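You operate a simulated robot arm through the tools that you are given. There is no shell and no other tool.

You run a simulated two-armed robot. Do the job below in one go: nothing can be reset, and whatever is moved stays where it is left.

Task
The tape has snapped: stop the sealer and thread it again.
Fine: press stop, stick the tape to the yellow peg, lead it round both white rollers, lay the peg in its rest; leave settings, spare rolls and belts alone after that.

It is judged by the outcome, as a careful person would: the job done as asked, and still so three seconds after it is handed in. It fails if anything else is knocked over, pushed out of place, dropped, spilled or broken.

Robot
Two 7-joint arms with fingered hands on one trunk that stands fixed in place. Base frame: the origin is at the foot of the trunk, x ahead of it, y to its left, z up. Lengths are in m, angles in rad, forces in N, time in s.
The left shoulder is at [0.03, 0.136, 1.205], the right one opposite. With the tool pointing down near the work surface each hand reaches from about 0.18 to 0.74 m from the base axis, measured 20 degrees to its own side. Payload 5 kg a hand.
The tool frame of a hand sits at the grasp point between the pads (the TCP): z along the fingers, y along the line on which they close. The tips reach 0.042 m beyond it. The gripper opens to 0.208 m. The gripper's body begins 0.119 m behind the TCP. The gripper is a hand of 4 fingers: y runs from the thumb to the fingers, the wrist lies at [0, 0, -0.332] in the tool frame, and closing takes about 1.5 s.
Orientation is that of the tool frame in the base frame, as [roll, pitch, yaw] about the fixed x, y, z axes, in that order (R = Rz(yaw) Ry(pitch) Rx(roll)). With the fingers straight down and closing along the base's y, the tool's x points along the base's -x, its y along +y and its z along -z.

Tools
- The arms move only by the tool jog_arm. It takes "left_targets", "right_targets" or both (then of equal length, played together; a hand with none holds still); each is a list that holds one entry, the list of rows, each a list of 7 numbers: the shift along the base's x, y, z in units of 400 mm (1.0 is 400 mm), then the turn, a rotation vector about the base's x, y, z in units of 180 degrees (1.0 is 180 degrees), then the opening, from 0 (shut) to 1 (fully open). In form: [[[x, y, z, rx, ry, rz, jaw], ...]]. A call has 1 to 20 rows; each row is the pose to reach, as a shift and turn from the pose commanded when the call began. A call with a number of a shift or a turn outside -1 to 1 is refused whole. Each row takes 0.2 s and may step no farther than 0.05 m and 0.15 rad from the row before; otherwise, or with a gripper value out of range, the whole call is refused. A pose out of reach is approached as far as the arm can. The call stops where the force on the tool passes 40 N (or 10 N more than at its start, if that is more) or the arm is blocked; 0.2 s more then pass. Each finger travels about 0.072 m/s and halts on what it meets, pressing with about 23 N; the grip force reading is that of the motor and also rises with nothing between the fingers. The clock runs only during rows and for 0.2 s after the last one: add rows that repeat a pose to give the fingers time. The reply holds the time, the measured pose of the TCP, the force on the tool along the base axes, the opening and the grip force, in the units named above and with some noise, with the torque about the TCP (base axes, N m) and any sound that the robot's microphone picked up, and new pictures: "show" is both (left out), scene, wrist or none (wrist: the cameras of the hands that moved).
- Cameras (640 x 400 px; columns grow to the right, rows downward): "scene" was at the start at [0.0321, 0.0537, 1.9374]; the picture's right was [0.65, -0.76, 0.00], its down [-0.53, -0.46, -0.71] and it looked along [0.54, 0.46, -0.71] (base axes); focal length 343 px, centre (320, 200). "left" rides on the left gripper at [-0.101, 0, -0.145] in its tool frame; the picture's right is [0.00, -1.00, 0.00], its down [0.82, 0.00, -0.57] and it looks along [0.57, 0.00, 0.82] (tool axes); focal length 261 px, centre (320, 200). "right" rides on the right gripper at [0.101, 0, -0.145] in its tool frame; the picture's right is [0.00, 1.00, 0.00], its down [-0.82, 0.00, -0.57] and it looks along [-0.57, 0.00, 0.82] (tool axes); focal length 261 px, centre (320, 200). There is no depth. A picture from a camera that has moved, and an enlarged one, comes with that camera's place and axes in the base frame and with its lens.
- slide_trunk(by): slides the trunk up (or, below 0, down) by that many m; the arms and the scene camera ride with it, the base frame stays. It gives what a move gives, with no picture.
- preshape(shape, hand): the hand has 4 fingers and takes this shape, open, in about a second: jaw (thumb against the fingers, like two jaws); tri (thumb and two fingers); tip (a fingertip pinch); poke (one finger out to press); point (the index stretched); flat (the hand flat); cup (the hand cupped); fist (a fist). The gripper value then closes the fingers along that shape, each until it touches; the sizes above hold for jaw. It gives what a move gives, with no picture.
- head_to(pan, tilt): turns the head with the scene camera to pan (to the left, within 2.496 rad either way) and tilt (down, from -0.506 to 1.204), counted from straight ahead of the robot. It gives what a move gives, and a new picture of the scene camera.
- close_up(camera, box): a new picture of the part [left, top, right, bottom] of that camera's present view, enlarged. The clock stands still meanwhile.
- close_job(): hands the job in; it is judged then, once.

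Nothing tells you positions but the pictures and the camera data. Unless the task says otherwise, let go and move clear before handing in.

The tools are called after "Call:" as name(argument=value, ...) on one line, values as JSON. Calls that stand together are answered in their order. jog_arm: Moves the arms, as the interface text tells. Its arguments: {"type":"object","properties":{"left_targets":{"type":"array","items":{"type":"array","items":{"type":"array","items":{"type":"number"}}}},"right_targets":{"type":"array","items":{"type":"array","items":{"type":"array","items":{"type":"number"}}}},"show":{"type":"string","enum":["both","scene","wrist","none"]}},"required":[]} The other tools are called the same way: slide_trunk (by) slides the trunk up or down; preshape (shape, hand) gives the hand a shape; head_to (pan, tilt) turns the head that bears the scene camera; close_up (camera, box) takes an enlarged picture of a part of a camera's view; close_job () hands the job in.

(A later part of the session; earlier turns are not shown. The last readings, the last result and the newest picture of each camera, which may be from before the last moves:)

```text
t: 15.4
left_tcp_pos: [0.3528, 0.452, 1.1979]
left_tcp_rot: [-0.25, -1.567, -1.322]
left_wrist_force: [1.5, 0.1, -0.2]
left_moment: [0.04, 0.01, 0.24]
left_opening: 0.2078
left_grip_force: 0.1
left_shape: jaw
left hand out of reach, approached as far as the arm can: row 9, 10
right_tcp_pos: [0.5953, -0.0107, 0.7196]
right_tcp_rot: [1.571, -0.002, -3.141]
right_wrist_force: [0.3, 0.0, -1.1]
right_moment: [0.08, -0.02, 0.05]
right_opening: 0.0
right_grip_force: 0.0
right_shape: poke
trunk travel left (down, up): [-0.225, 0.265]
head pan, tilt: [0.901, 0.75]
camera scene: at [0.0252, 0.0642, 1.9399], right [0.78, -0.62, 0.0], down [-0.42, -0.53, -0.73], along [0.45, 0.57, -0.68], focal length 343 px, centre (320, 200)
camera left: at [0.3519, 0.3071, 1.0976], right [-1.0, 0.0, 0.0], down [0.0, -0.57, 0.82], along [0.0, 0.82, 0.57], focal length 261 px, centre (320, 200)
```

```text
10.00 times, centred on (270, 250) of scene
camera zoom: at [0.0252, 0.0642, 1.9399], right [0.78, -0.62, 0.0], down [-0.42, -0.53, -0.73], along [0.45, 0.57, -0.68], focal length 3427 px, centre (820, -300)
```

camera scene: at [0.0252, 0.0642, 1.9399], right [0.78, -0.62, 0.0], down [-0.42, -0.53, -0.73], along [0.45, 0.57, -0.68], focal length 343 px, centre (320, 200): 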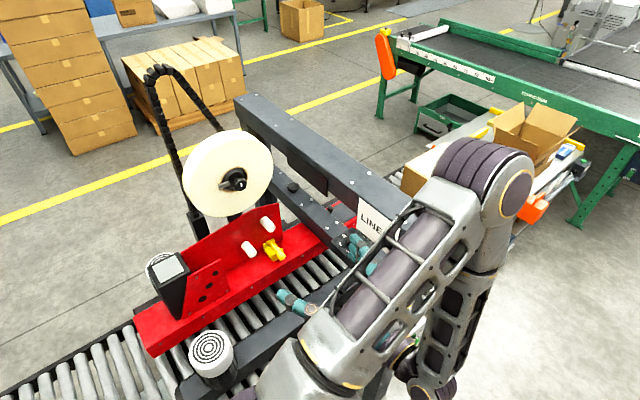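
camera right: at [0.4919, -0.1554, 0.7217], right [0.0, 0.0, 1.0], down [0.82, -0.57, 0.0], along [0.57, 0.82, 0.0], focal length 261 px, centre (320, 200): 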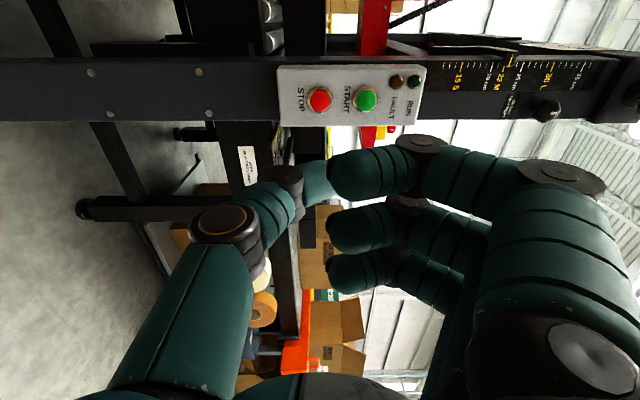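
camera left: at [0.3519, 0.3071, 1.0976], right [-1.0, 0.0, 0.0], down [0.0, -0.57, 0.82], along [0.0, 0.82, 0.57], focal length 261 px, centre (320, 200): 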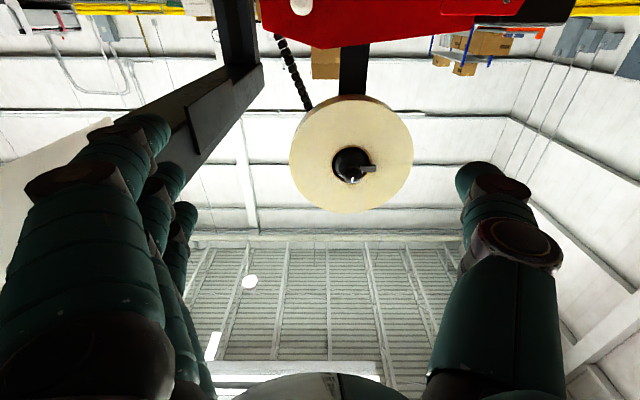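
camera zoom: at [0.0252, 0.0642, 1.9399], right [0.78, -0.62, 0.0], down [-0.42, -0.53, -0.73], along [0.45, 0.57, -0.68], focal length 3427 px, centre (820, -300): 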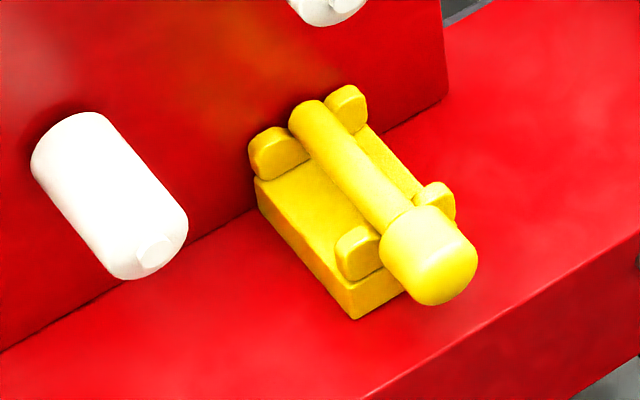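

The underside shows only a glossy rim so far; the peg is a bar with a knob lying between four ears of its rest. I'll set the left hand to the fingertip pinch and go closer to look at the roll's underside.

Call:
preshape(hand="left", shape="tip")

Call:
jog_arm(left_targets=[[[-0.02, 0.07, -0.06, 0, 0, 0, 1], [-0.04, 0.14, -0.12, 0, 0, 0, 1], [-0.06, 0.21, -0.18, 0, 0, 0, 1], [-0.08, 0.28, -0.22, 0, 0, 0, 1]]], show="both")

```text
t: 16.3
left_tcp_pos: [0.3503, 0.4511, 1.1998]
left_tcp_rot: [2.455, -1.569, 2.256]
left_wrist_force: [-0.9, 0.6, -0.5]
left_moment: [0.05, 0.02, 0.02]
left_opening: 0.2078
left_grip_force: 0.2
left_shape: tip
right_tcp_pos: [0.5944, -0.0106, 0.7216]
right_tcp_rot: [1.572, -0.001, -3.142]
right_wrist_force: [-0.3, 0.2, 0.3]
right_moment: [0.01, 0.02, 0.0]
right_opening: 0.0002
right_grip_force: 0.0
right_shape: poke
trunk travel left (down, up): [-0.225, 0.265]
head pan, tilt: [0.901, 0.75]
```

```text
t: 17.3
left_tcp_pos: [0.3185, 0.5655, 1.1103]
left_tcp_rot: [-0.052, -1.571, -1.521]
left_wrist_force: [-0.3, 0.4, 0.5]
left_moment: [-0.02, 0.01, -0.04]
left_opening: 0.2077
left_grip_force: 0.0
left_shape: tip
right_tcp_pos: [0.5945, -0.0103, 0.7228]
right_tcp_rot: [1.57, -0.001, 3.141]
right_wrist_force: [-0.5, -0.3, -0.5]
right_moment: [-0.01, -0.01, 0.01]
right_opening: 0.0004
right_grip_force: 0.0
right_shape: poke
trunk travel left (down, up): [-0.225, 0.265]
head pan, tilt: [0.901, 0.75]
camera scene: at [0.022, 0.066, 1.9402], right [0.78, -0.62, 0.0], down [-0.42, -0.53, -0.73], along [0.45, 0.57, -0.68], focal length 343 px, centre (320, 200)
camera left: at [0.3177, 0.4221, 1.0092], right [-1.0, 0.0, 0.0], down [0.0, -0.57, 0.82], along [0.0, 0.82, 0.57], focal length 261 px, centre (320, 200)
```

scene: 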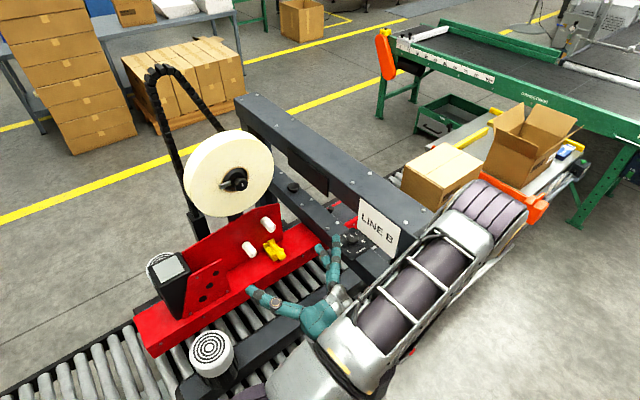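
left: 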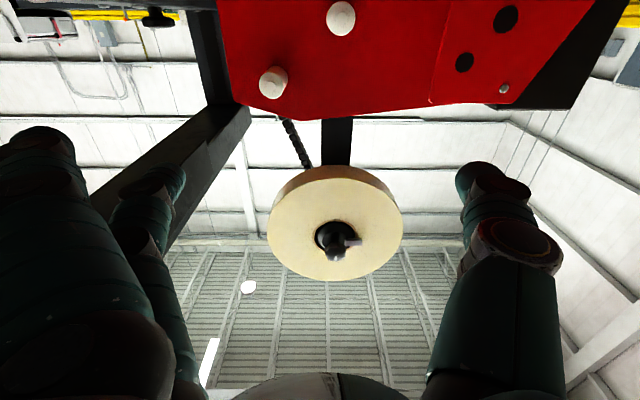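

I zoom in on the roll's underside from here.

Call:
close_up(camera="left", box=[255, 150, 415, 290])

Call:
close_up(camera="left", box=[265, 160, 405, 220])

Call:
close_up(camera="left", box=[210, 0, 550, 120])

Call:
close_up(camera="scene", box=[220, 200, 420, 340])

```text
2.86 times, centred on (335, 220) of left
camera zoom: at [0.3177, 0.4221, 1.0092], right [-1.0, 0.0, 0.0], down [0.0, -0.57, 0.82], along [0.0, 0.82, 0.57], focal length 745 px, centre (277, 143)
```

zoom: 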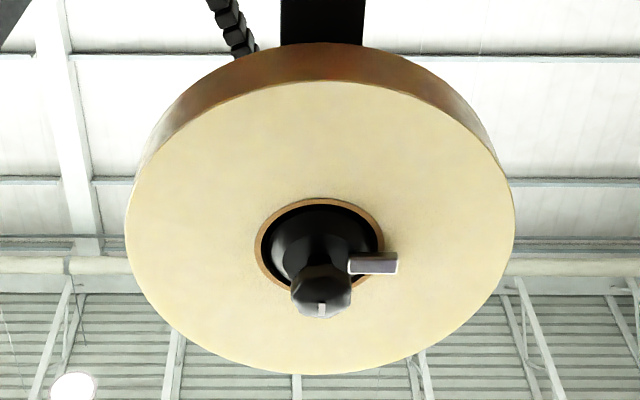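

```text
4.57 times, centred on (335, 190) of left
camera zoom: at [0.3177, 0.4221, 1.0092], right [-1.0, 0.0, 0.0], down [0.0, -0.57, 0.82], along [0.0, 0.82, 0.57], focal length 1192 px, centre (251, 246)
```

zoom: 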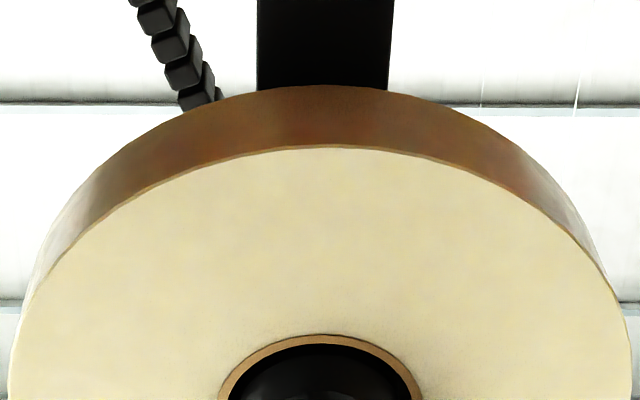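

```text
1.88 times, centred on (380, 60) of left
camera zoom: at [0.3177, 0.4221, 1.0092], right [-1.0, 0.0, 0.0], down [0.0, -0.57, 0.82], along [0.0, 0.82, 0.57], focal length 491 px, centre (207, 464)
```

zoom: 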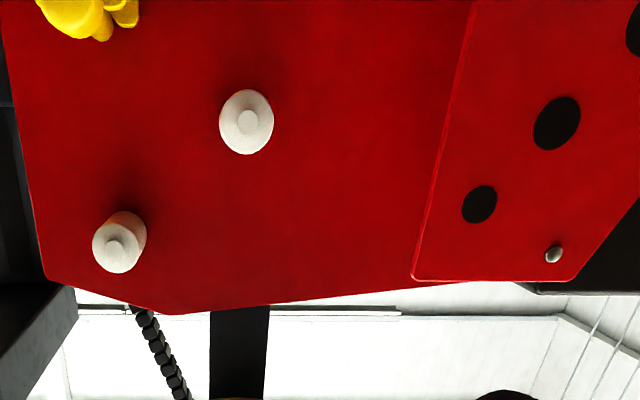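

```text
2.86 times, centred on (320, 270) of scene
camera zoom: at [0.022, 0.066, 1.9402], right [0.78, -0.62, 0.0], down [-0.42, -0.53, -0.73], along [0.45, 0.57, -0.68], focal length 979 px, centre (320, 0)
```

zoom: 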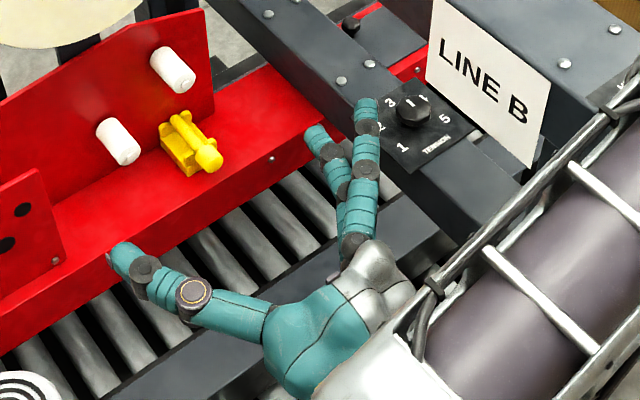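

The tape head's underside is only glossy roll, so the tape end probably just clings to the roll. The lower beam (x≥0.47, z≈1.13) limits how I can reach the peg, so I measure it and the conveyor beam before choosing a grasp direction.

Call:
close_up(camera="left", box=[80, 60, 270, 240])

Call:
close_up(camera="scene", box=[270, 150, 400, 260])

Call:
close_up(camera="scene", box=[130, 240, 330, 400])

```text
2.22 times, centred on (175, 150) of left
camera zoom: at [0.3177, 0.4221, 1.0092], right [-1.0, 0.0, 0.0], down [0.0, -0.57, 0.82], along [0.0, 0.82, 0.57], focal length 579 px, centre (642, 311)
```

zoom: 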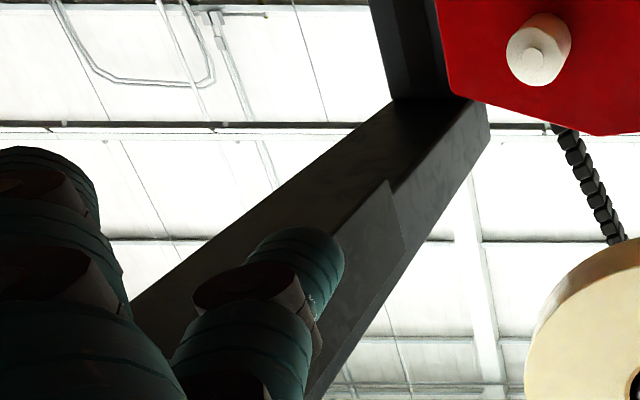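

```text
3.64 times, centred on (335, 205) of scene
camera zoom: at [0.022, 0.066, 1.9402], right [0.78, -0.62, 0.0], down [-0.42, -0.53, -0.73], along [0.45, 0.57, -0.68], focal length 1246 px, centre (266, 182)
```

zoom: 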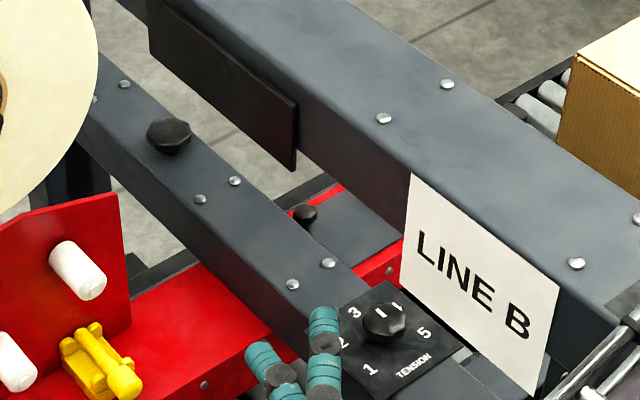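

```text
2.50 times, centred on (230, 320) of scene
camera zoom: at [0.022, 0.066, 1.9402], right [0.78, -0.62, 0.0], down [-0.42, -0.53, -0.73], along [0.45, 0.57, -0.68], focal length 857 px, centre (545, -100)
```

zoom: 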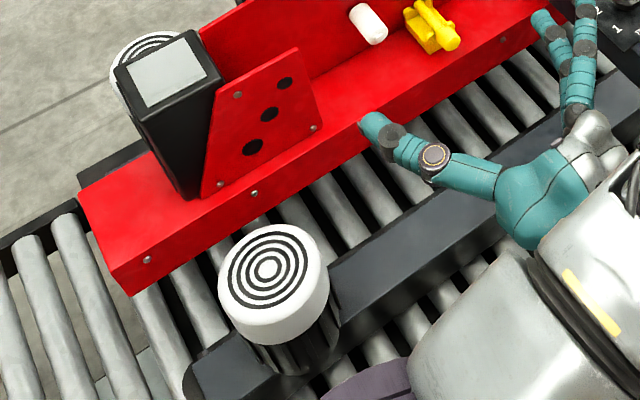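

I zoom the scene camera further on the lower beam and its edges near the peg.

Call:
close_up(camera="scene", box=[270, 170, 350, 240])

Call:
close_up(camera="scene", box=[300, 215, 380, 275])

```text
5.71 times, centred on (310, 205) of scene
camera zoom: at [0.022, 0.066, 1.9402], right [0.78, -0.62, 0.0], down [-0.42, -0.53, -0.73], along [0.45, 0.57, -0.68], focal length 1958 px, centre (377, 171)
```

zoom: 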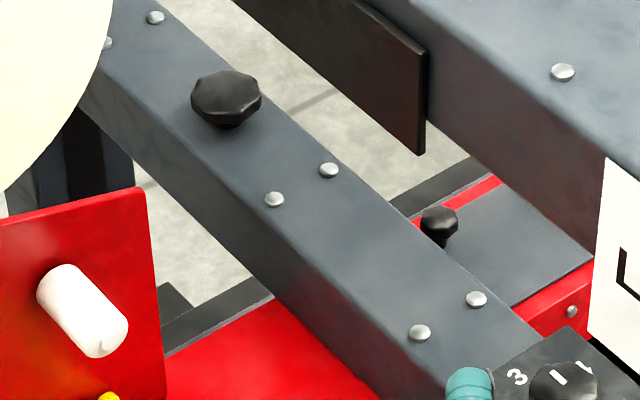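

```text
6.67 times, centred on (340, 245) of scene
camera zoom: at [0.022, 0.066, 1.9402], right [0.78, -0.62, 0.0], down [-0.42, -0.53, -0.73], along [0.45, 0.57, -0.68], focal length 2285 px, centre (187, -100)
```

zoom: 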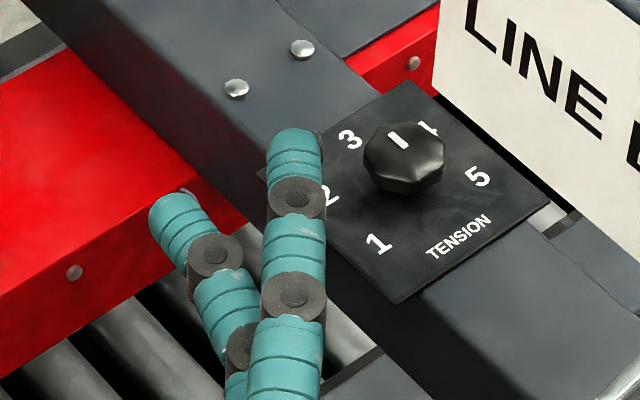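

The conveyor lies low (z≈0.71) with open room in front of the red base (front edge y≈0.737), so I plan to come at the knob level along +y, with the jaws closing vertically so the hand stays narrow in x beside the beam. First I close the pinch in free air to see how its tips meet.

Call:
jog_arm(left_targets=[[[0, 0, 0, 0, 0, 0, 0.2], [0, 0, 0, 0, 0, 0, 0.2], [0, 0, 0, 0, 0, 0, 0.2], [0, 0, 0, 0, 0, 0, 0.2], [0, 0, 0, 0, 0, 0, 0.2], [0, 0, 0, 0, 0, 0, 0.2], [0, 0, 0, 0, 0, 0, 0.2]]], show="both")

Call:
close_up(camera="scene", box=[230, 220, 370, 330])

```text
t: 18.9
left_tcp_pos: [0.3174, 0.5668, 1.1096]
left_tcp_rot: [1.564, -1.57, -3.135]
left_wrist_force: [-0.7, -0.2, 0.1]
left_moment: [-0.01, 0.01, 0.02]
left_opening: 0.0423
left_grip_force: 0.0
left_shape: tip
right_tcp_pos: [0.5948, -0.0094, 0.7217]
right_tcp_rot: [1.571, 0.001, -3.142]
right_wrist_force: [0.1, 0.3, -0.9]
right_moment: [-0.03, 0.01, -0.02]
right_opening: 0.0
right_grip_force: 0.1
right_shape: poke
trunk travel left (down, up): [-0.225, 0.265]
head pan, tilt: [0.901, 0.75]
camera scene: at [0.0221, 0.0651, 1.9402], right [0.78, -0.62, 0.0], down [-0.42, -0.53, -0.73], along [0.45, 0.57, -0.68], focal length 343 px, centre (320, 200)
camera left: at [0.3175, 0.4215, 1.0096], right [-1.0, 0.0, 0.0], down [0.0, -0.57, 0.82], along [0.0, 0.82, 0.57], focal length 261 px, centre (320, 200)
```

scene: 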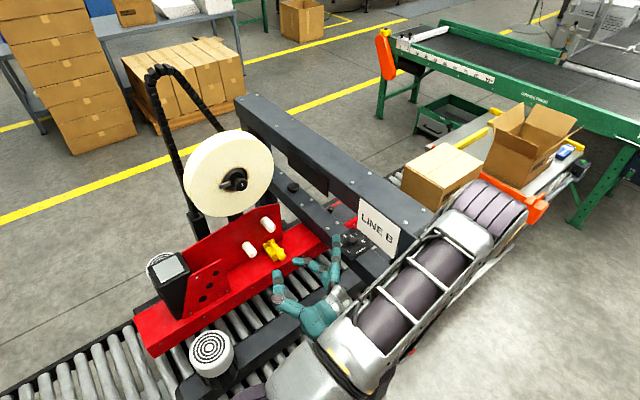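
left: 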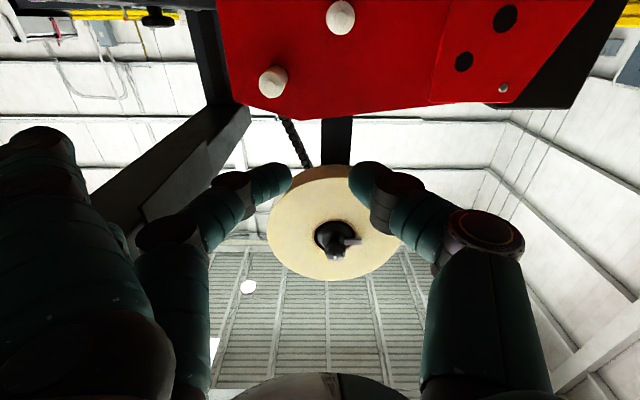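

```text
3.64 times, centred on (300, 275) of scene
camera zoom: at [0.0221, 0.0651, 1.9402], right [0.78, -0.62, 0.0], down [-0.42, -0.53, -0.73], along [0.45, 0.57, -0.68], focal length 1246 px, centre (393, -73)
```

zoom: 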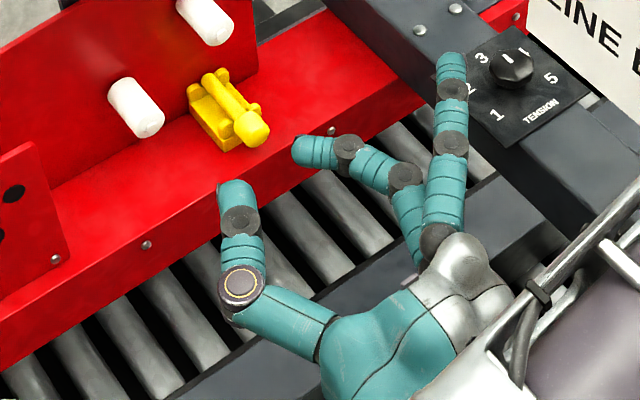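

In the pinch the two unused fingers stay straight out, which would get in the way. I switch to the jaw shape and look at it nearly closed.

Call:
preshape(hand="left", shape="jaw")

Call:
jog_arm(left_targets=[[[0, 0, 0, 0, 0, 0, 0.3], [0, 0, 0, 0, 0, 0, 0.3], [0, 0, 0, 0, 0, 0, 0.3], [0, 0, 0, 0, 0, 0, 0.3], [0, 0, 0, 0, 0, 0, 0.3], [0, 0, 0, 0, 0, 0, 0.3]]], show="wrist")

Call:
close_up(camera="scene", box=[230, 220, 370, 330])

```text
t: 19.8
left_tcp_pos: [0.3191, 0.5662, 1.1098]
left_tcp_rot: [1.7, -1.569, 3.014]
left_wrist_force: [0.6, 0.0, -0.3]
left_moment: [-0.04, -0.02, 0.04]
left_opening: 0.2082
left_grip_force: 0.1
left_shape: jaw
right_tcp_pos: [0.5943, -0.0109, 0.7211]
right_tcp_rot: [1.57, 0.001, 3.14]
right_wrist_force: [0.4, -0.2, 0.2]
right_moment: [0.01, -0.02, 0.03]
right_opening: 0.0
right_grip_force: 0.1
right_shape: poke
trunk travel left (down, up): [-0.225, 0.265]
head pan, tilt: [0.901, 0.75]
```

```text
t: 21.2
left_tcp_pos: [0.3184, 0.5656, 1.1102]
left_tcp_rot: [1.681, -1.57, 3.029]
left_wrist_force: [-0.4, -0.4, -0.8]
left_moment: [0.01, 0.0, 0.03]
left_opening: 0.0629
left_grip_force: 0.0
left_shape: jaw
right_tcp_pos: [0.5942, -0.0105, 0.7227]
right_tcp_rot: [1.572, -0.001, 3.141]
right_wrist_force: [-0.1, 1.3, -0.7]
right_moment: [-0.01, 0.03, 0.0]
right_opening: 0.0001
right_grip_force: 0.0
right_shape: poke
trunk travel left (down, up): [-0.225, 0.265]
head pan, tilt: [0.901, 0.75]
camera left: at [0.3175, 0.4215, 1.0096], right [-1.0, 0.0, 0.0], down [0.0, -0.57, 0.82], along [0.0, 0.82, 0.57], focal length 261 px, centre (320, 200)
```

left: 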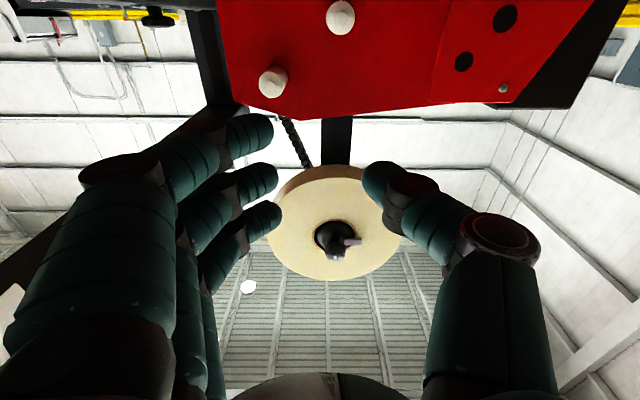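

```text
3.64 times, centred on (300, 275) of scene
camera zoom: at [0.0221, 0.0651, 1.9402], right [0.78, -0.62, 0.0], down [-0.42, -0.53, -0.73], along [0.45, 0.57, -0.68], focal length 1246 px, centre (393, -73)
```

zoom: 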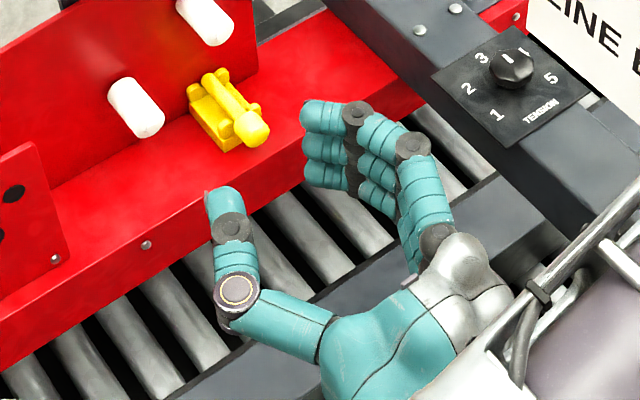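

The jaw's fingertips meet about 0.03 m beyond the TCP, so a TCP at y≈0.72 will put the pads on the knob (y 0.735–0.763) without reaching the ears. I lower the hand first, then shift beside the knob with open space around it, and check the view.

Call:
jog_arm(left_targets=[[[0, 0, -0.09, 0, 0, 0, 0.3], [0, 0, -0.18, 0, 0, 0, 0.3], [0, 0, -0.27, 0, 0, 0, 0.3], [0, 0, -0.3625, 0, 0, 0, 0.3], [0.06, 0.03, -0.3625, 0, 0, 0, 0.3], [0.12, 0.06, -0.3625, 0, 0, 0, 0.3], [0.169, 0.086, -0.3625, 0, 0, 0, 0.3]]], show="both")

Call:
close_up(camera="scene", box=[220, 190, 380, 320])

Call:
close_up(camera="left", box=[200, 0, 480, 200])

```text
t: 22.8
left_tcp_pos: [0.386, 0.6002, 0.9658]
left_tcp_rot: [0.928, -1.57, -2.497]
left_wrist_force: [0.6, -0.5, -0.6]
left_moment: [0.05, -0.02, 0.06]
left_opening: 0.0629
left_grip_force: 0.1
left_shape: jaw
right_tcp_pos: [0.5931, -0.0108, 0.7211]
right_tcp_rot: [1.57, 0.0, -3.141]
right_wrist_force: [0.6, 1.0, 0.2]
right_moment: [0.04, -0.05, 0.04]
right_opening: 0.0002
right_grip_force: 0.1
right_shape: poke
trunk travel left (down, up): [-0.225, 0.265]
head pan, tilt: [0.901, 0.75]
camera scene: at [0.0224, 0.0653, 1.9402], right [0.78, -0.62, 0.0], down [-0.42, -0.53, -0.73], along [0.45, 0.57, -0.68], focal length 343 px, centre (320, 200)
camera left: at [0.3858, 0.4555, 0.8658], right [-1.0, 0.0, 0.0], down [0.0, -0.57, 0.82], along [0.0, 0.82, 0.57], focal length 261 px, centre (320, 200)
```

scene: 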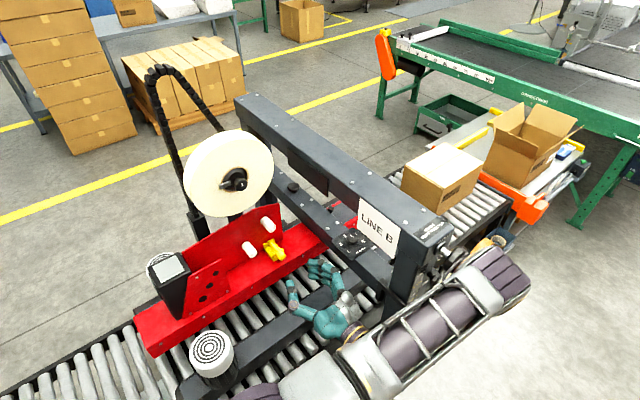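
left: 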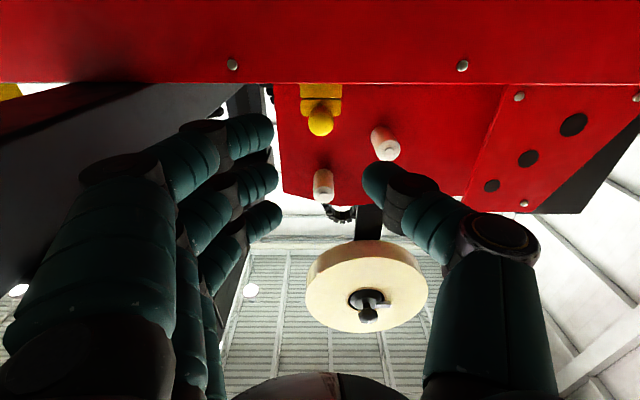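

```text
3.08 times, centred on (300, 255) of scene
camera zoom: at [0.0224, 0.0653, 1.9402], right [0.78, -0.62, 0.0], down [-0.42, -0.53, -0.73], along [0.45, 0.57, -0.68], focal length 1054 px, centre (382, 31)
```

zoom: 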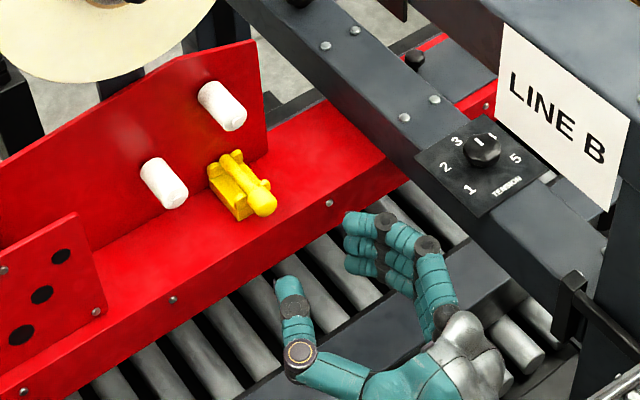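

```text
2.00 times, centred on (340, 100) of left
camera zoom: at [0.3858, 0.4555, 0.8658], right [-1.0, 0.0, 0.0], down [0.0, -0.57, 0.82], along [0.0, 0.82, 0.57], focal length 521 px, centre (280, 400)
```

zoom: 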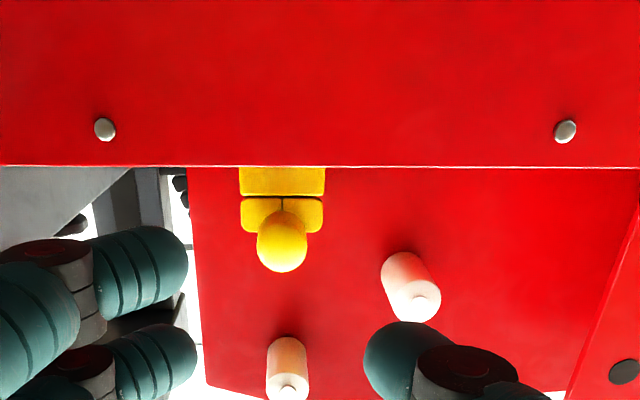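

The knob reads as [0.385, 0.735–0.763, 0.957], nicely centred between fingers and thumb, and the base top is at z≈0.918. I advance along +y to straddle the knob.

Call:
jog_arm(left_targets=[[[-0.0025, 0.06, -0.0095, 0, 0, 0, 0.3], [-0.0025, 0.12, -0.0095, 0, 0, 0, 0.3], [-0.0025, 0.18, -0.0095, 0, 0, 0, 0.3], [-0.0025, 0.23, -0.0095, 0, 0, 0, 0.3], [-0.0025, 0.26, -0.0095, 0, 0, 0, 0.3]]], show="both")

Call:
close_up(camera="scene", box=[220, 190, 380, 320])

Call:
close_up(camera="left", box=[200, 20, 480, 220])

```text
t: 24.0
left_tcp_pos: [0.3852, 0.7048, 0.9649]
left_tcp_rot: [0.384, -1.567, -1.954]
left_wrist_force: [2.1, -14.3, 12.8]
left_moment: [-0.22, -0.65, -0.64]
left_opening: 0.063
left_grip_force: 0.1
left_shape: jaw
right_tcp_pos: [0.5956, -0.0116, 0.7226]
right_tcp_rot: [1.573, 0.001, -3.141]
right_wrist_force: [-0.2, 0.0, 0.1]
right_moment: [-0.01, -0.03, 0.01]
right_opening: 0.0
right_grip_force: 0.0
right_shape: poke
trunk travel left (down, up): [-0.225, 0.265]
head pan, tilt: [0.901, 0.75]
camera scene: at [0.0218, 0.0632, 1.9404], right [0.78, -0.62, 0.0], down [-0.42, -0.53, -0.73], along [0.45, 0.57, -0.68], focal length 343 px, centre (320, 200)
camera left: at [0.3853, 0.5599, 0.8644], right [-1.0, 0.0, -0.01], down [-0.01, -0.57, 0.82], along [0.0, 0.82, 0.57], focal length 261 px, centre (320, 200)
```

scene: 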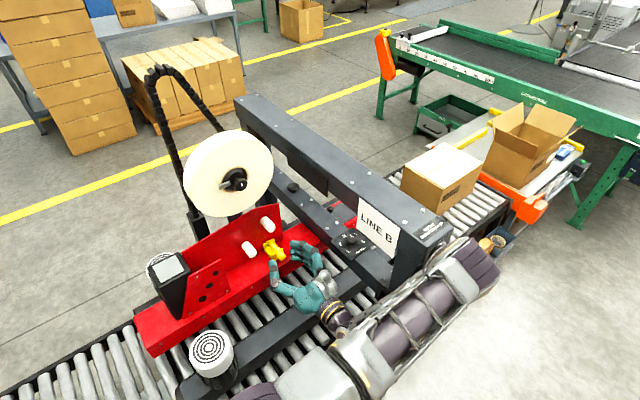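
left: 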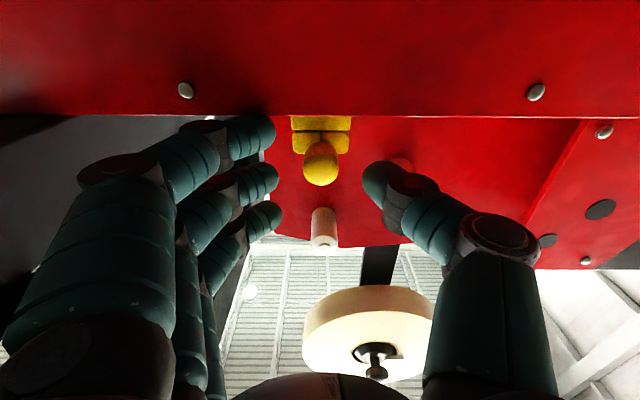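

```text
3.08 times, centred on (300, 255) of scene
camera zoom: at [0.0218, 0.0632, 1.9404], right [0.78, -0.62, 0.0], down [-0.42, -0.53, -0.73], along [0.45, 0.57, -0.68], focal length 1054 px, centre (382, 31)
```

zoom: 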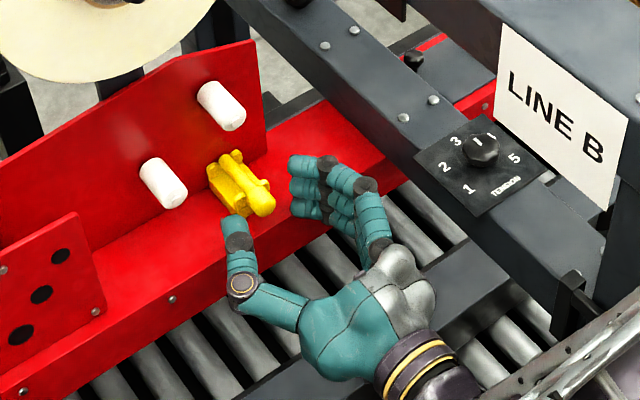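

```text
2.00 times, centred on (340, 120) of left
camera zoom: at [0.3853, 0.5599, 0.8644], right [-1.0, 0.0, -0.01], down [-0.01, -0.57, 0.82], along [0.0, 0.82, 0.57], focal length 521 px, centre (280, 360)
```

zoom: 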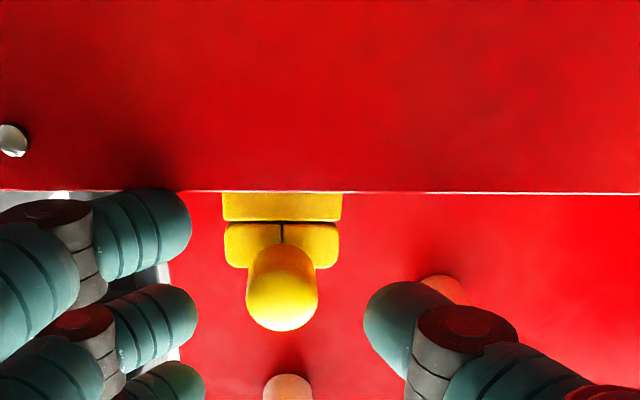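

The lowest of the three fingers touched the edge of the red base (about 14 N) – nothing moved. I back off, roll the hand about 28° around the peg axis so both thumb and lowest finger clear the base, narrow the opening a little, and come in again.

Call:
jog_arm(left_targets=[[[-0.001, -0.03, 0.02, 0, 0, 0, 0.3], [-0.0037, -0.1, 0.025, 0, 0, 0, 0.3], [-0.0037, -0.15, 0.025, 0, -0.0389, 0, 0.23], [-0.0037, -0.15, 0.02, 0, -0.0778, 0, 0.23], [-0.0037, -0.15, 0.01, 0, -0.1167, 0, 0.23], [-0.0037, -0.15, 0.0, 0, -0.1556, 0, 0.23], [-0.0037, -0.15, 0.0, 0, -0.1556, 0, 0.23]]], show="both")

Call:
close_up(camera="left", box=[200, 20, 480, 220])

Call:
close_up(camera="scene", box=[220, 190, 380, 320])

```text
t: 25.6
left_tcp_pos: [0.3831, 0.6448, 0.9624]
left_tcp_rot: [1.571, -1.081, -3.14]
left_wrist_force: [-0.4, -1.0, 0.0]
left_moment: [0.01, 0.01, -0.02]
left_opening: 0.0483
left_grip_force: 0.1
left_shape: jaw
right_tcp_pos: [0.5937, -0.01, 0.7224]
right_tcp_rot: [1.572, 0.0, -3.141]
right_wrist_force: [0.2, 0.4, 0.8]
right_moment: [0.0, -0.01, 0.01]
right_opening: 0.0
right_grip_force: 0.0
right_shape: poke
trunk travel left (down, up): [-0.225, 0.265]
head pan, tilt: [0.901, 0.75]
camera scene: at [0.0221, 0.065, 1.9402], right [0.78, -0.62, 0.0], down [-0.42, -0.53, -0.73], along [0.45, 0.57, -0.68], focal length 343 px, centre (320, 200)
camera left: at [0.43, 0.5, 0.8737], right [-0.88, 0.0, -0.47], down [-0.39, -0.57, 0.72], along [-0.27, 0.82, 0.5], focal length 261 px, centre (320, 200)
```

scene: 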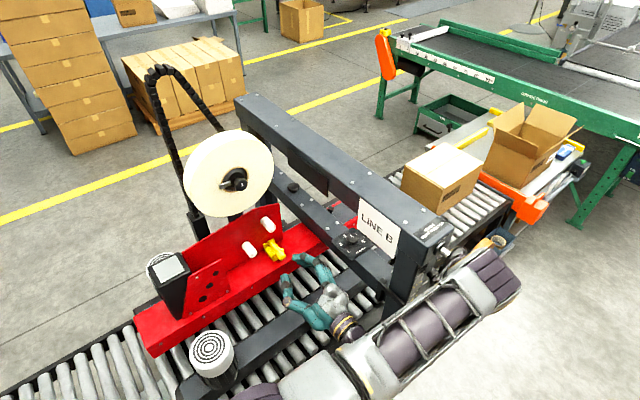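
left: 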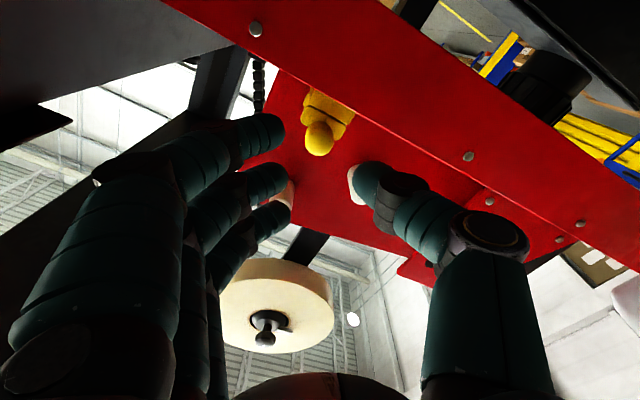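

```text
2.00 times, centred on (340, 120) of left
camera zoom: at [0.43, 0.5, 0.8737], right [-0.88, 0.0, -0.47], down [-0.39, -0.57, 0.72], along [-0.27, 0.82, 0.5], focal length 521 px, centre (280, 360)
```

zoom: 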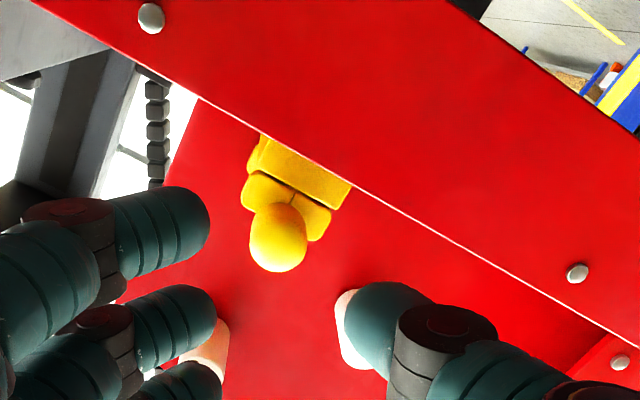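

```text
3.08 times, centred on (300, 255) of scene
camera zoom: at [0.0221, 0.065, 1.9402], right [0.78, -0.62, 0.0], down [-0.42, -0.53, -0.73], along [0.45, 0.57, -0.68], focal length 1054 px, centre (382, 31)
```

zoom: 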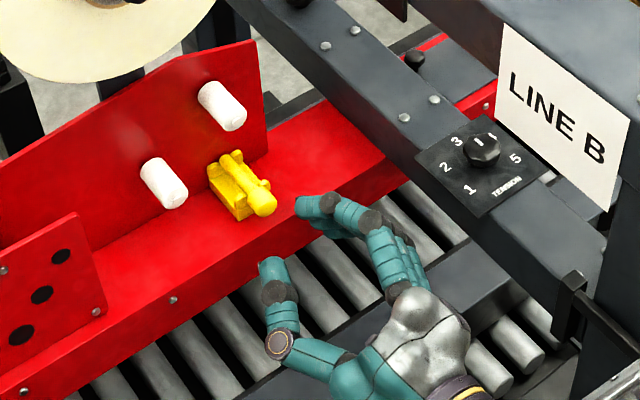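

The knob is centred between finger and thumb. I advance to straddle it, still open.

Call:
jog_arm(left_targets=[[[0, 0.06, 0, 0, 0, 0, 0.23], [0, 0.11, 0, 0, 0, 0, 0.23], [0, 0.15, 0, 0, 0, 0, 0.23], [0, 0.175, 0, 0, 0, 0, 0.23]]], show="wrist")

Call:
close_up(camera="left", box=[220, 60, 440, 220])

Call:
close_up(camera="scene", box=[240, 210, 340, 290])

```text
t: 26.6
left_tcp_pos: [0.3826, 0.714, 0.9622]
left_tcp_rot: [1.571, -1.081, -3.141]
left_wrist_force: [-0.4, -0.6, -0.2]
left_moment: [0.0, 0.01, -0.03]
left_opening: 0.0487
left_grip_force: 0.0
left_shape: jaw
right_tcp_pos: [0.5946, -0.0101, 0.7211]
right_tcp_rot: [1.571, -0.001, -3.141]
right_wrist_force: [-0.6, -0.2, 0.8]
right_moment: [0.02, -0.01, 0.01]
right_opening: 0.0
right_grip_force: 0.0
right_shape: poke
trunk travel left (down, up): [-0.225, 0.265]
head pan, tilt: [0.901, 0.75]
camera left: at [0.4304, 0.5702, 0.874], right [-0.88, 0.0, -0.47], down [-0.39, -0.57, 0.72], along [-0.27, 0.82, 0.5], focal length 261 px, centre (320, 200)
```

left: 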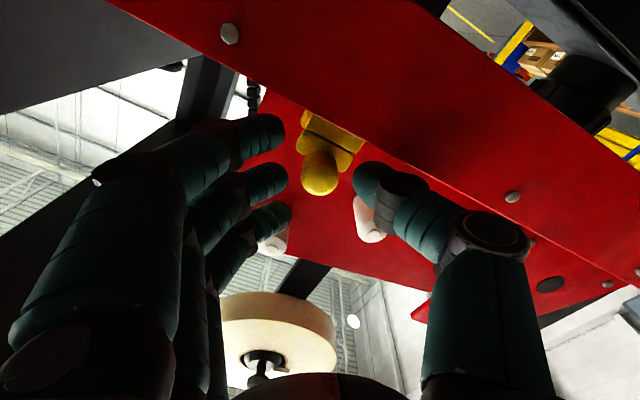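

```text
2.50 times, centred on (330, 140) of left
camera zoom: at [0.4304, 0.5702, 0.874], right [-0.88, 0.0, -0.47], down [-0.39, -0.57, 0.72], along [-0.27, 0.82, 0.5], focal length 652 px, centre (295, 350)
```

zoom: 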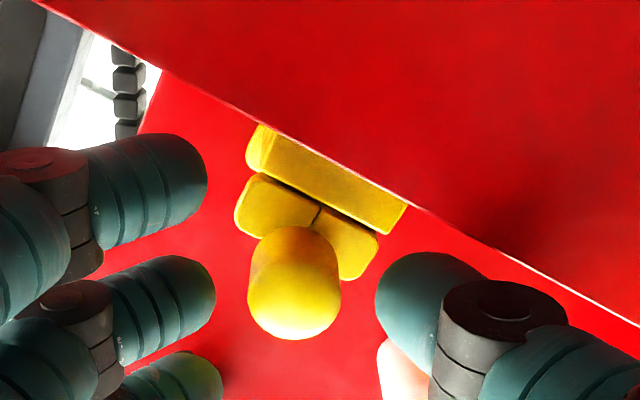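

```text
5.00 times, centred on (290, 250) of scene
camera zoom: at [0.0221, 0.0653, 1.9402], right [0.78, -0.62, 0.0], down [-0.42, -0.53, -0.73], along [0.45, 0.57, -0.68], focal length 1714 px, centre (470, -50)
```

zoom: 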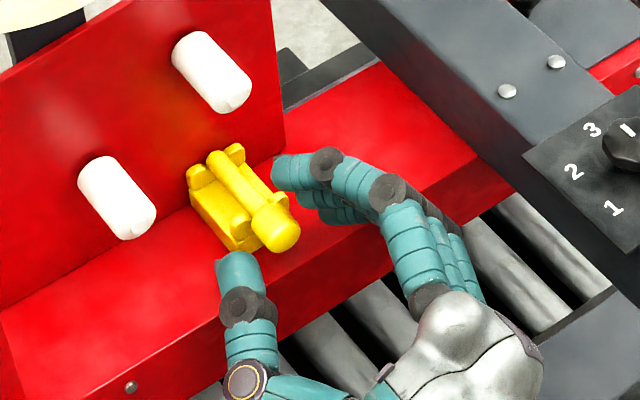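

Finger, knob and thumb line up with no contact force. I close gently to a value just below the knob's diameter so the side fingers stay clear of the base.

Call:
jog_arm(left_targets=[[[0, 0, 0, 0, 0, 0, 0.1], [0, 0, 0, 0, 0, 0, 0.1], [0, 0, 0, 0, 0, 0, 0.1], [0, 0, 0, 0, 0, 0, 0.1]]], show="wrist")

Call:
close_up(camera="left", box=[220, 60, 440, 220])

Call:
close_up(camera="scene", box=[240, 210, 340, 290])

```text
t: 27.6
left_tcp_pos: [0.3829, 0.7145, 0.9625]
left_tcp_rot: [1.572, -1.081, -3.141]
left_wrist_force: [-0.6, 0.2, 0.3]
left_moment: [0.02, -0.01, 0.0]
left_opening: 0.0222
left_grip_force: 0.0
left_shape: jaw
right_tcp_pos: [0.5946, -0.0106, 0.7226]
right_tcp_rot: [1.57, 0.0, -3.14]
right_wrist_force: [-0.5, -0.6, -0.4]
right_moment: [-0.01, -0.03, 0.0]
right_opening: 0.0001
right_grip_force: 0.1
right_shape: poke
trunk travel left (down, up): [-0.225, 0.265]
head pan, tilt: [0.901, 0.75]
camera left: at [0.4301, 0.57, 0.874], right [-0.88, 0.0, -0.47], down [-0.39, -0.57, 0.72], along [-0.27, 0.82, 0.5], focal length 261 px, centre (320, 200)
```

left: 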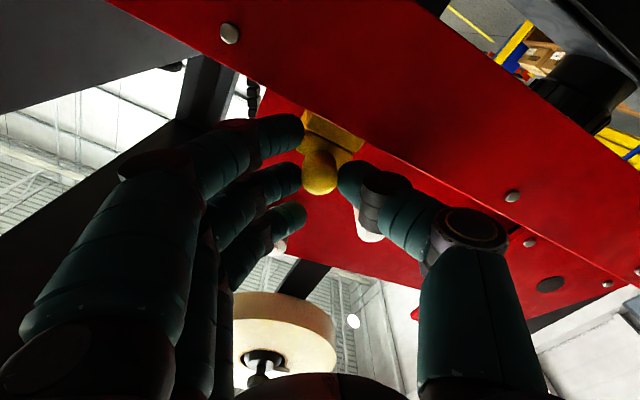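

```text
2.50 times, centred on (330, 140) of left
camera zoom: at [0.4301, 0.57, 0.874], right [-0.88, 0.0, -0.47], down [-0.39, -0.57, 0.72], along [-0.27, 0.82, 0.5], focal length 652 px, centre (295, 350)
```

zoom: 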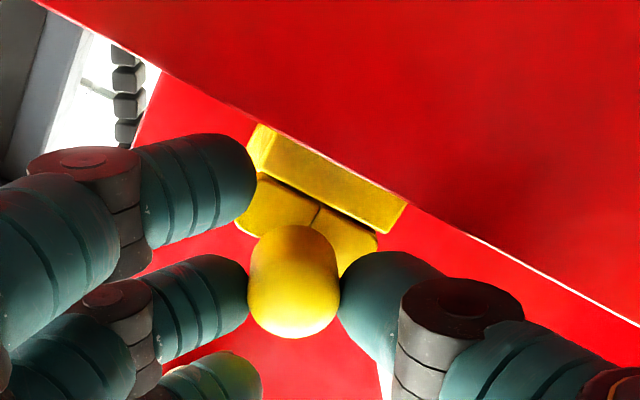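

```text
5.00 times, centred on (290, 250) of scene
camera zoom: at [0.0221, 0.0652, 1.9402], right [0.78, -0.62, 0.0], down [-0.42, -0.53, -0.73], along [0.45, 0.57, -0.68], focal length 1714 px, centre (470, -50)
```

zoom: 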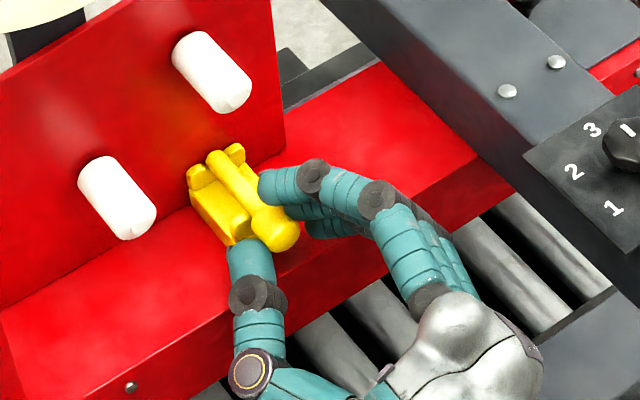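

The fingertips look to be just at the knob but grip force is still zero. I close further in a small step.

Call:
jog_arm(left_targets=[[[0, 0, 0, 0, 0, 0, 0.05], [0, 0, 0, 0, 0, 0, 0.05], [0, 0, 0, 0, 0, 0, 0.05], [0, 0, 0, 0, 0, 0, 0.05]]], show="wrist")

Call:
close_up(camera="left", box=[220, 60, 440, 220])

Call:
close_up(camera="scene", box=[240, 210, 340, 290])

```text
t: 28.6
left_tcp_pos: [0.3835, 0.7142, 0.9628]
left_tcp_rot: [1.571, -1.082, -3.139]
left_wrist_force: [0.9, 0.7, 5.1]
left_moment: [0.25, -0.12, -0.1]
left_opening: 0.0065
left_grip_force: 23.1
left_shape: jaw
right_tcp_pos: [0.594, -0.0099, 0.722]
right_tcp_rot: [1.571, -0.001, -3.14]
right_wrist_force: [-0.6, -0.2, 0.1]
right_moment: [0.0, 0.02, 0.02]
right_opening: 0.0002
right_grip_force: 0.0
right_shape: poke
trunk travel left (down, up): [-0.225, 0.265]
head pan, tilt: [0.901, 0.75]
camera left: at [0.4303, 0.5701, 0.8745], right [-0.88, 0.0, -0.47], down [-0.39, -0.57, 0.72], along [-0.27, 0.82, 0.5], focal length 261 px, centre (320, 200)
```

left: 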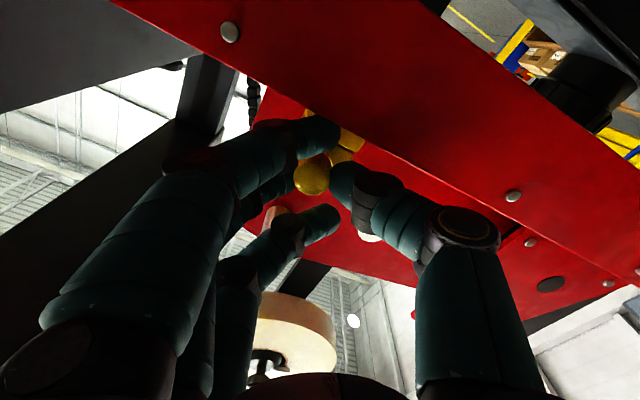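

```text
2.50 times, centred on (330, 140) of left
camera zoom: at [0.4303, 0.5701, 0.8745], right [-0.88, 0.0, -0.47], down [-0.39, -0.57, 0.72], along [-0.27, 0.82, 0.5], focal length 652 px, centre (295, 350)
```

zoom: 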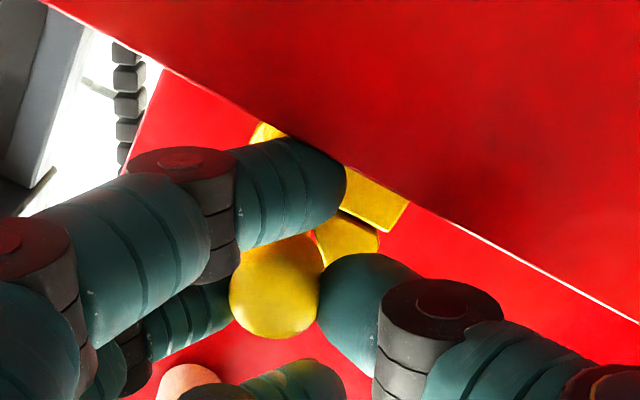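

```text
5.00 times, centred on (290, 250) of scene
camera zoom: at [0.022, 0.0649, 1.9403], right [0.78, -0.62, 0.0], down [-0.42, -0.53, -0.73], along [0.45, 0.57, -0.68], focal length 1714 px, centre (470, -50)
```

zoom: 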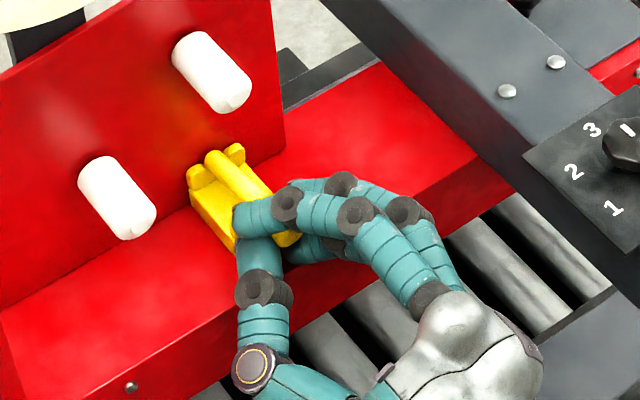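

The grip registers 23 N with the knob held between thumb and middle finger. I lift straight up 3 cm and check the peg came along.

Call:
jog_arm(left_targets=[[[0, 0, 0.02, 0, 0, 0, 0.05], [0, 0, 0.04, 0, 0, 0, 0.05], [0, 0, 0.06, 0, 0, 0, 0.05], [0, 0, 0.08, 0, 0, 0, 0.05]]], show="both")

Call:
close_up(camera="left", box=[220, 60, 440, 220])

Call:
close_up(camera="scene", box=[240, 210, 340, 290])

```text
t: 29.6
left_tcp_pos: [0.3835, 0.7159, 0.9932]
left_tcp_rot: [1.57, -1.082, 3.141]
left_wrist_force: [0.3, -0.1, -0.7]
left_moment: [0.0, 0.0, 0.01]
left_opening: 0.0063
left_grip_force: 23.2
left_shape: jaw
right_tcp_pos: [0.5943, -0.0106, 0.7216]
right_tcp_rot: [1.57, -0.001, 3.141]
right_wrist_force: [0.4, 0.1, -0.8]
right_moment: [0.02, -0.05, 0.02]
right_opening: 0.0
right_grip_force: 0.1
right_shape: poke
trunk travel left (down, up): [-0.225, 0.265]
head pan, tilt: [0.901, 0.75]
camera scene: at [0.0221, 0.0652, 1.9402], right [0.78, -0.62, 0.0], down [-0.42, -0.53, -0.73], along [0.45, 0.57, -0.68], focal length 343 px, centre (320, 200)
camera left: at [0.4306, 0.5712, 0.9057], right [-0.88, 0.0, -0.47], down [-0.39, -0.57, 0.72], along [-0.27, 0.82, 0.5], focal length 261 px, centre (320, 200)
```

scene: 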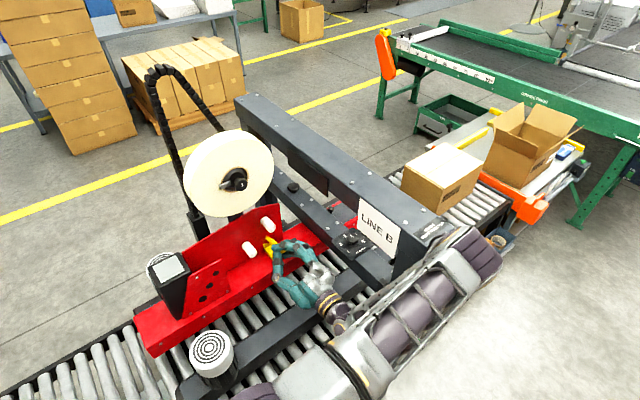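
left: 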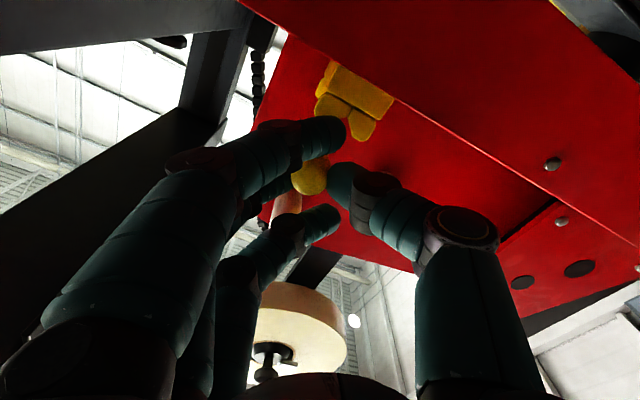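

```text
2.50 times, centred on (330, 140) of left
camera zoom: at [0.4306, 0.5712, 0.9057], right [-0.88, 0.0, -0.47], down [-0.39, -0.57, 0.72], along [-0.27, 0.82, 0.5], focal length 652 px, centre (295, 350)
```

zoom: 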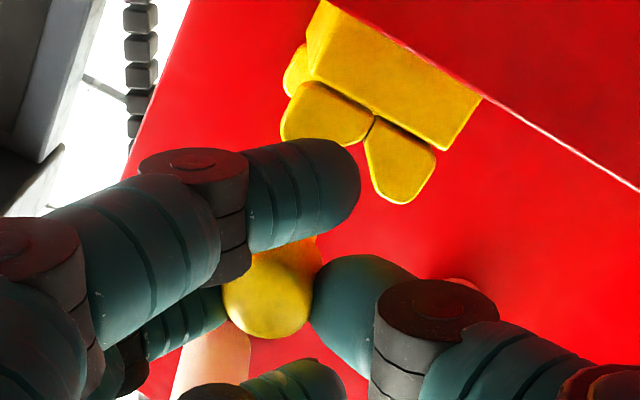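

```text
5.00 times, centred on (290, 250) of scene
camera zoom: at [0.0221, 0.0652, 1.9402], right [0.78, -0.62, 0.0], down [-0.42, -0.53, -0.73], along [0.45, 0.57, -0.68], focal length 1714 px, centre (470, -50)
```

zoom: 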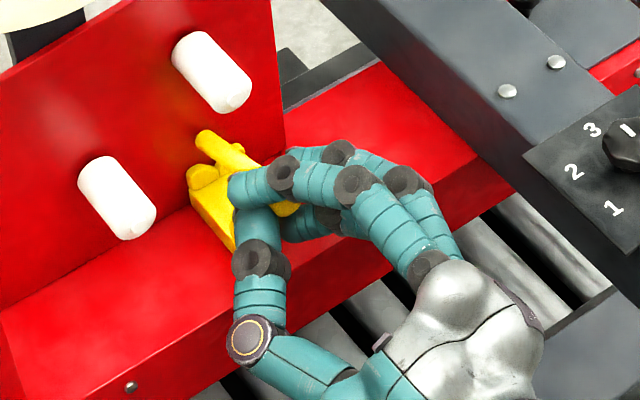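

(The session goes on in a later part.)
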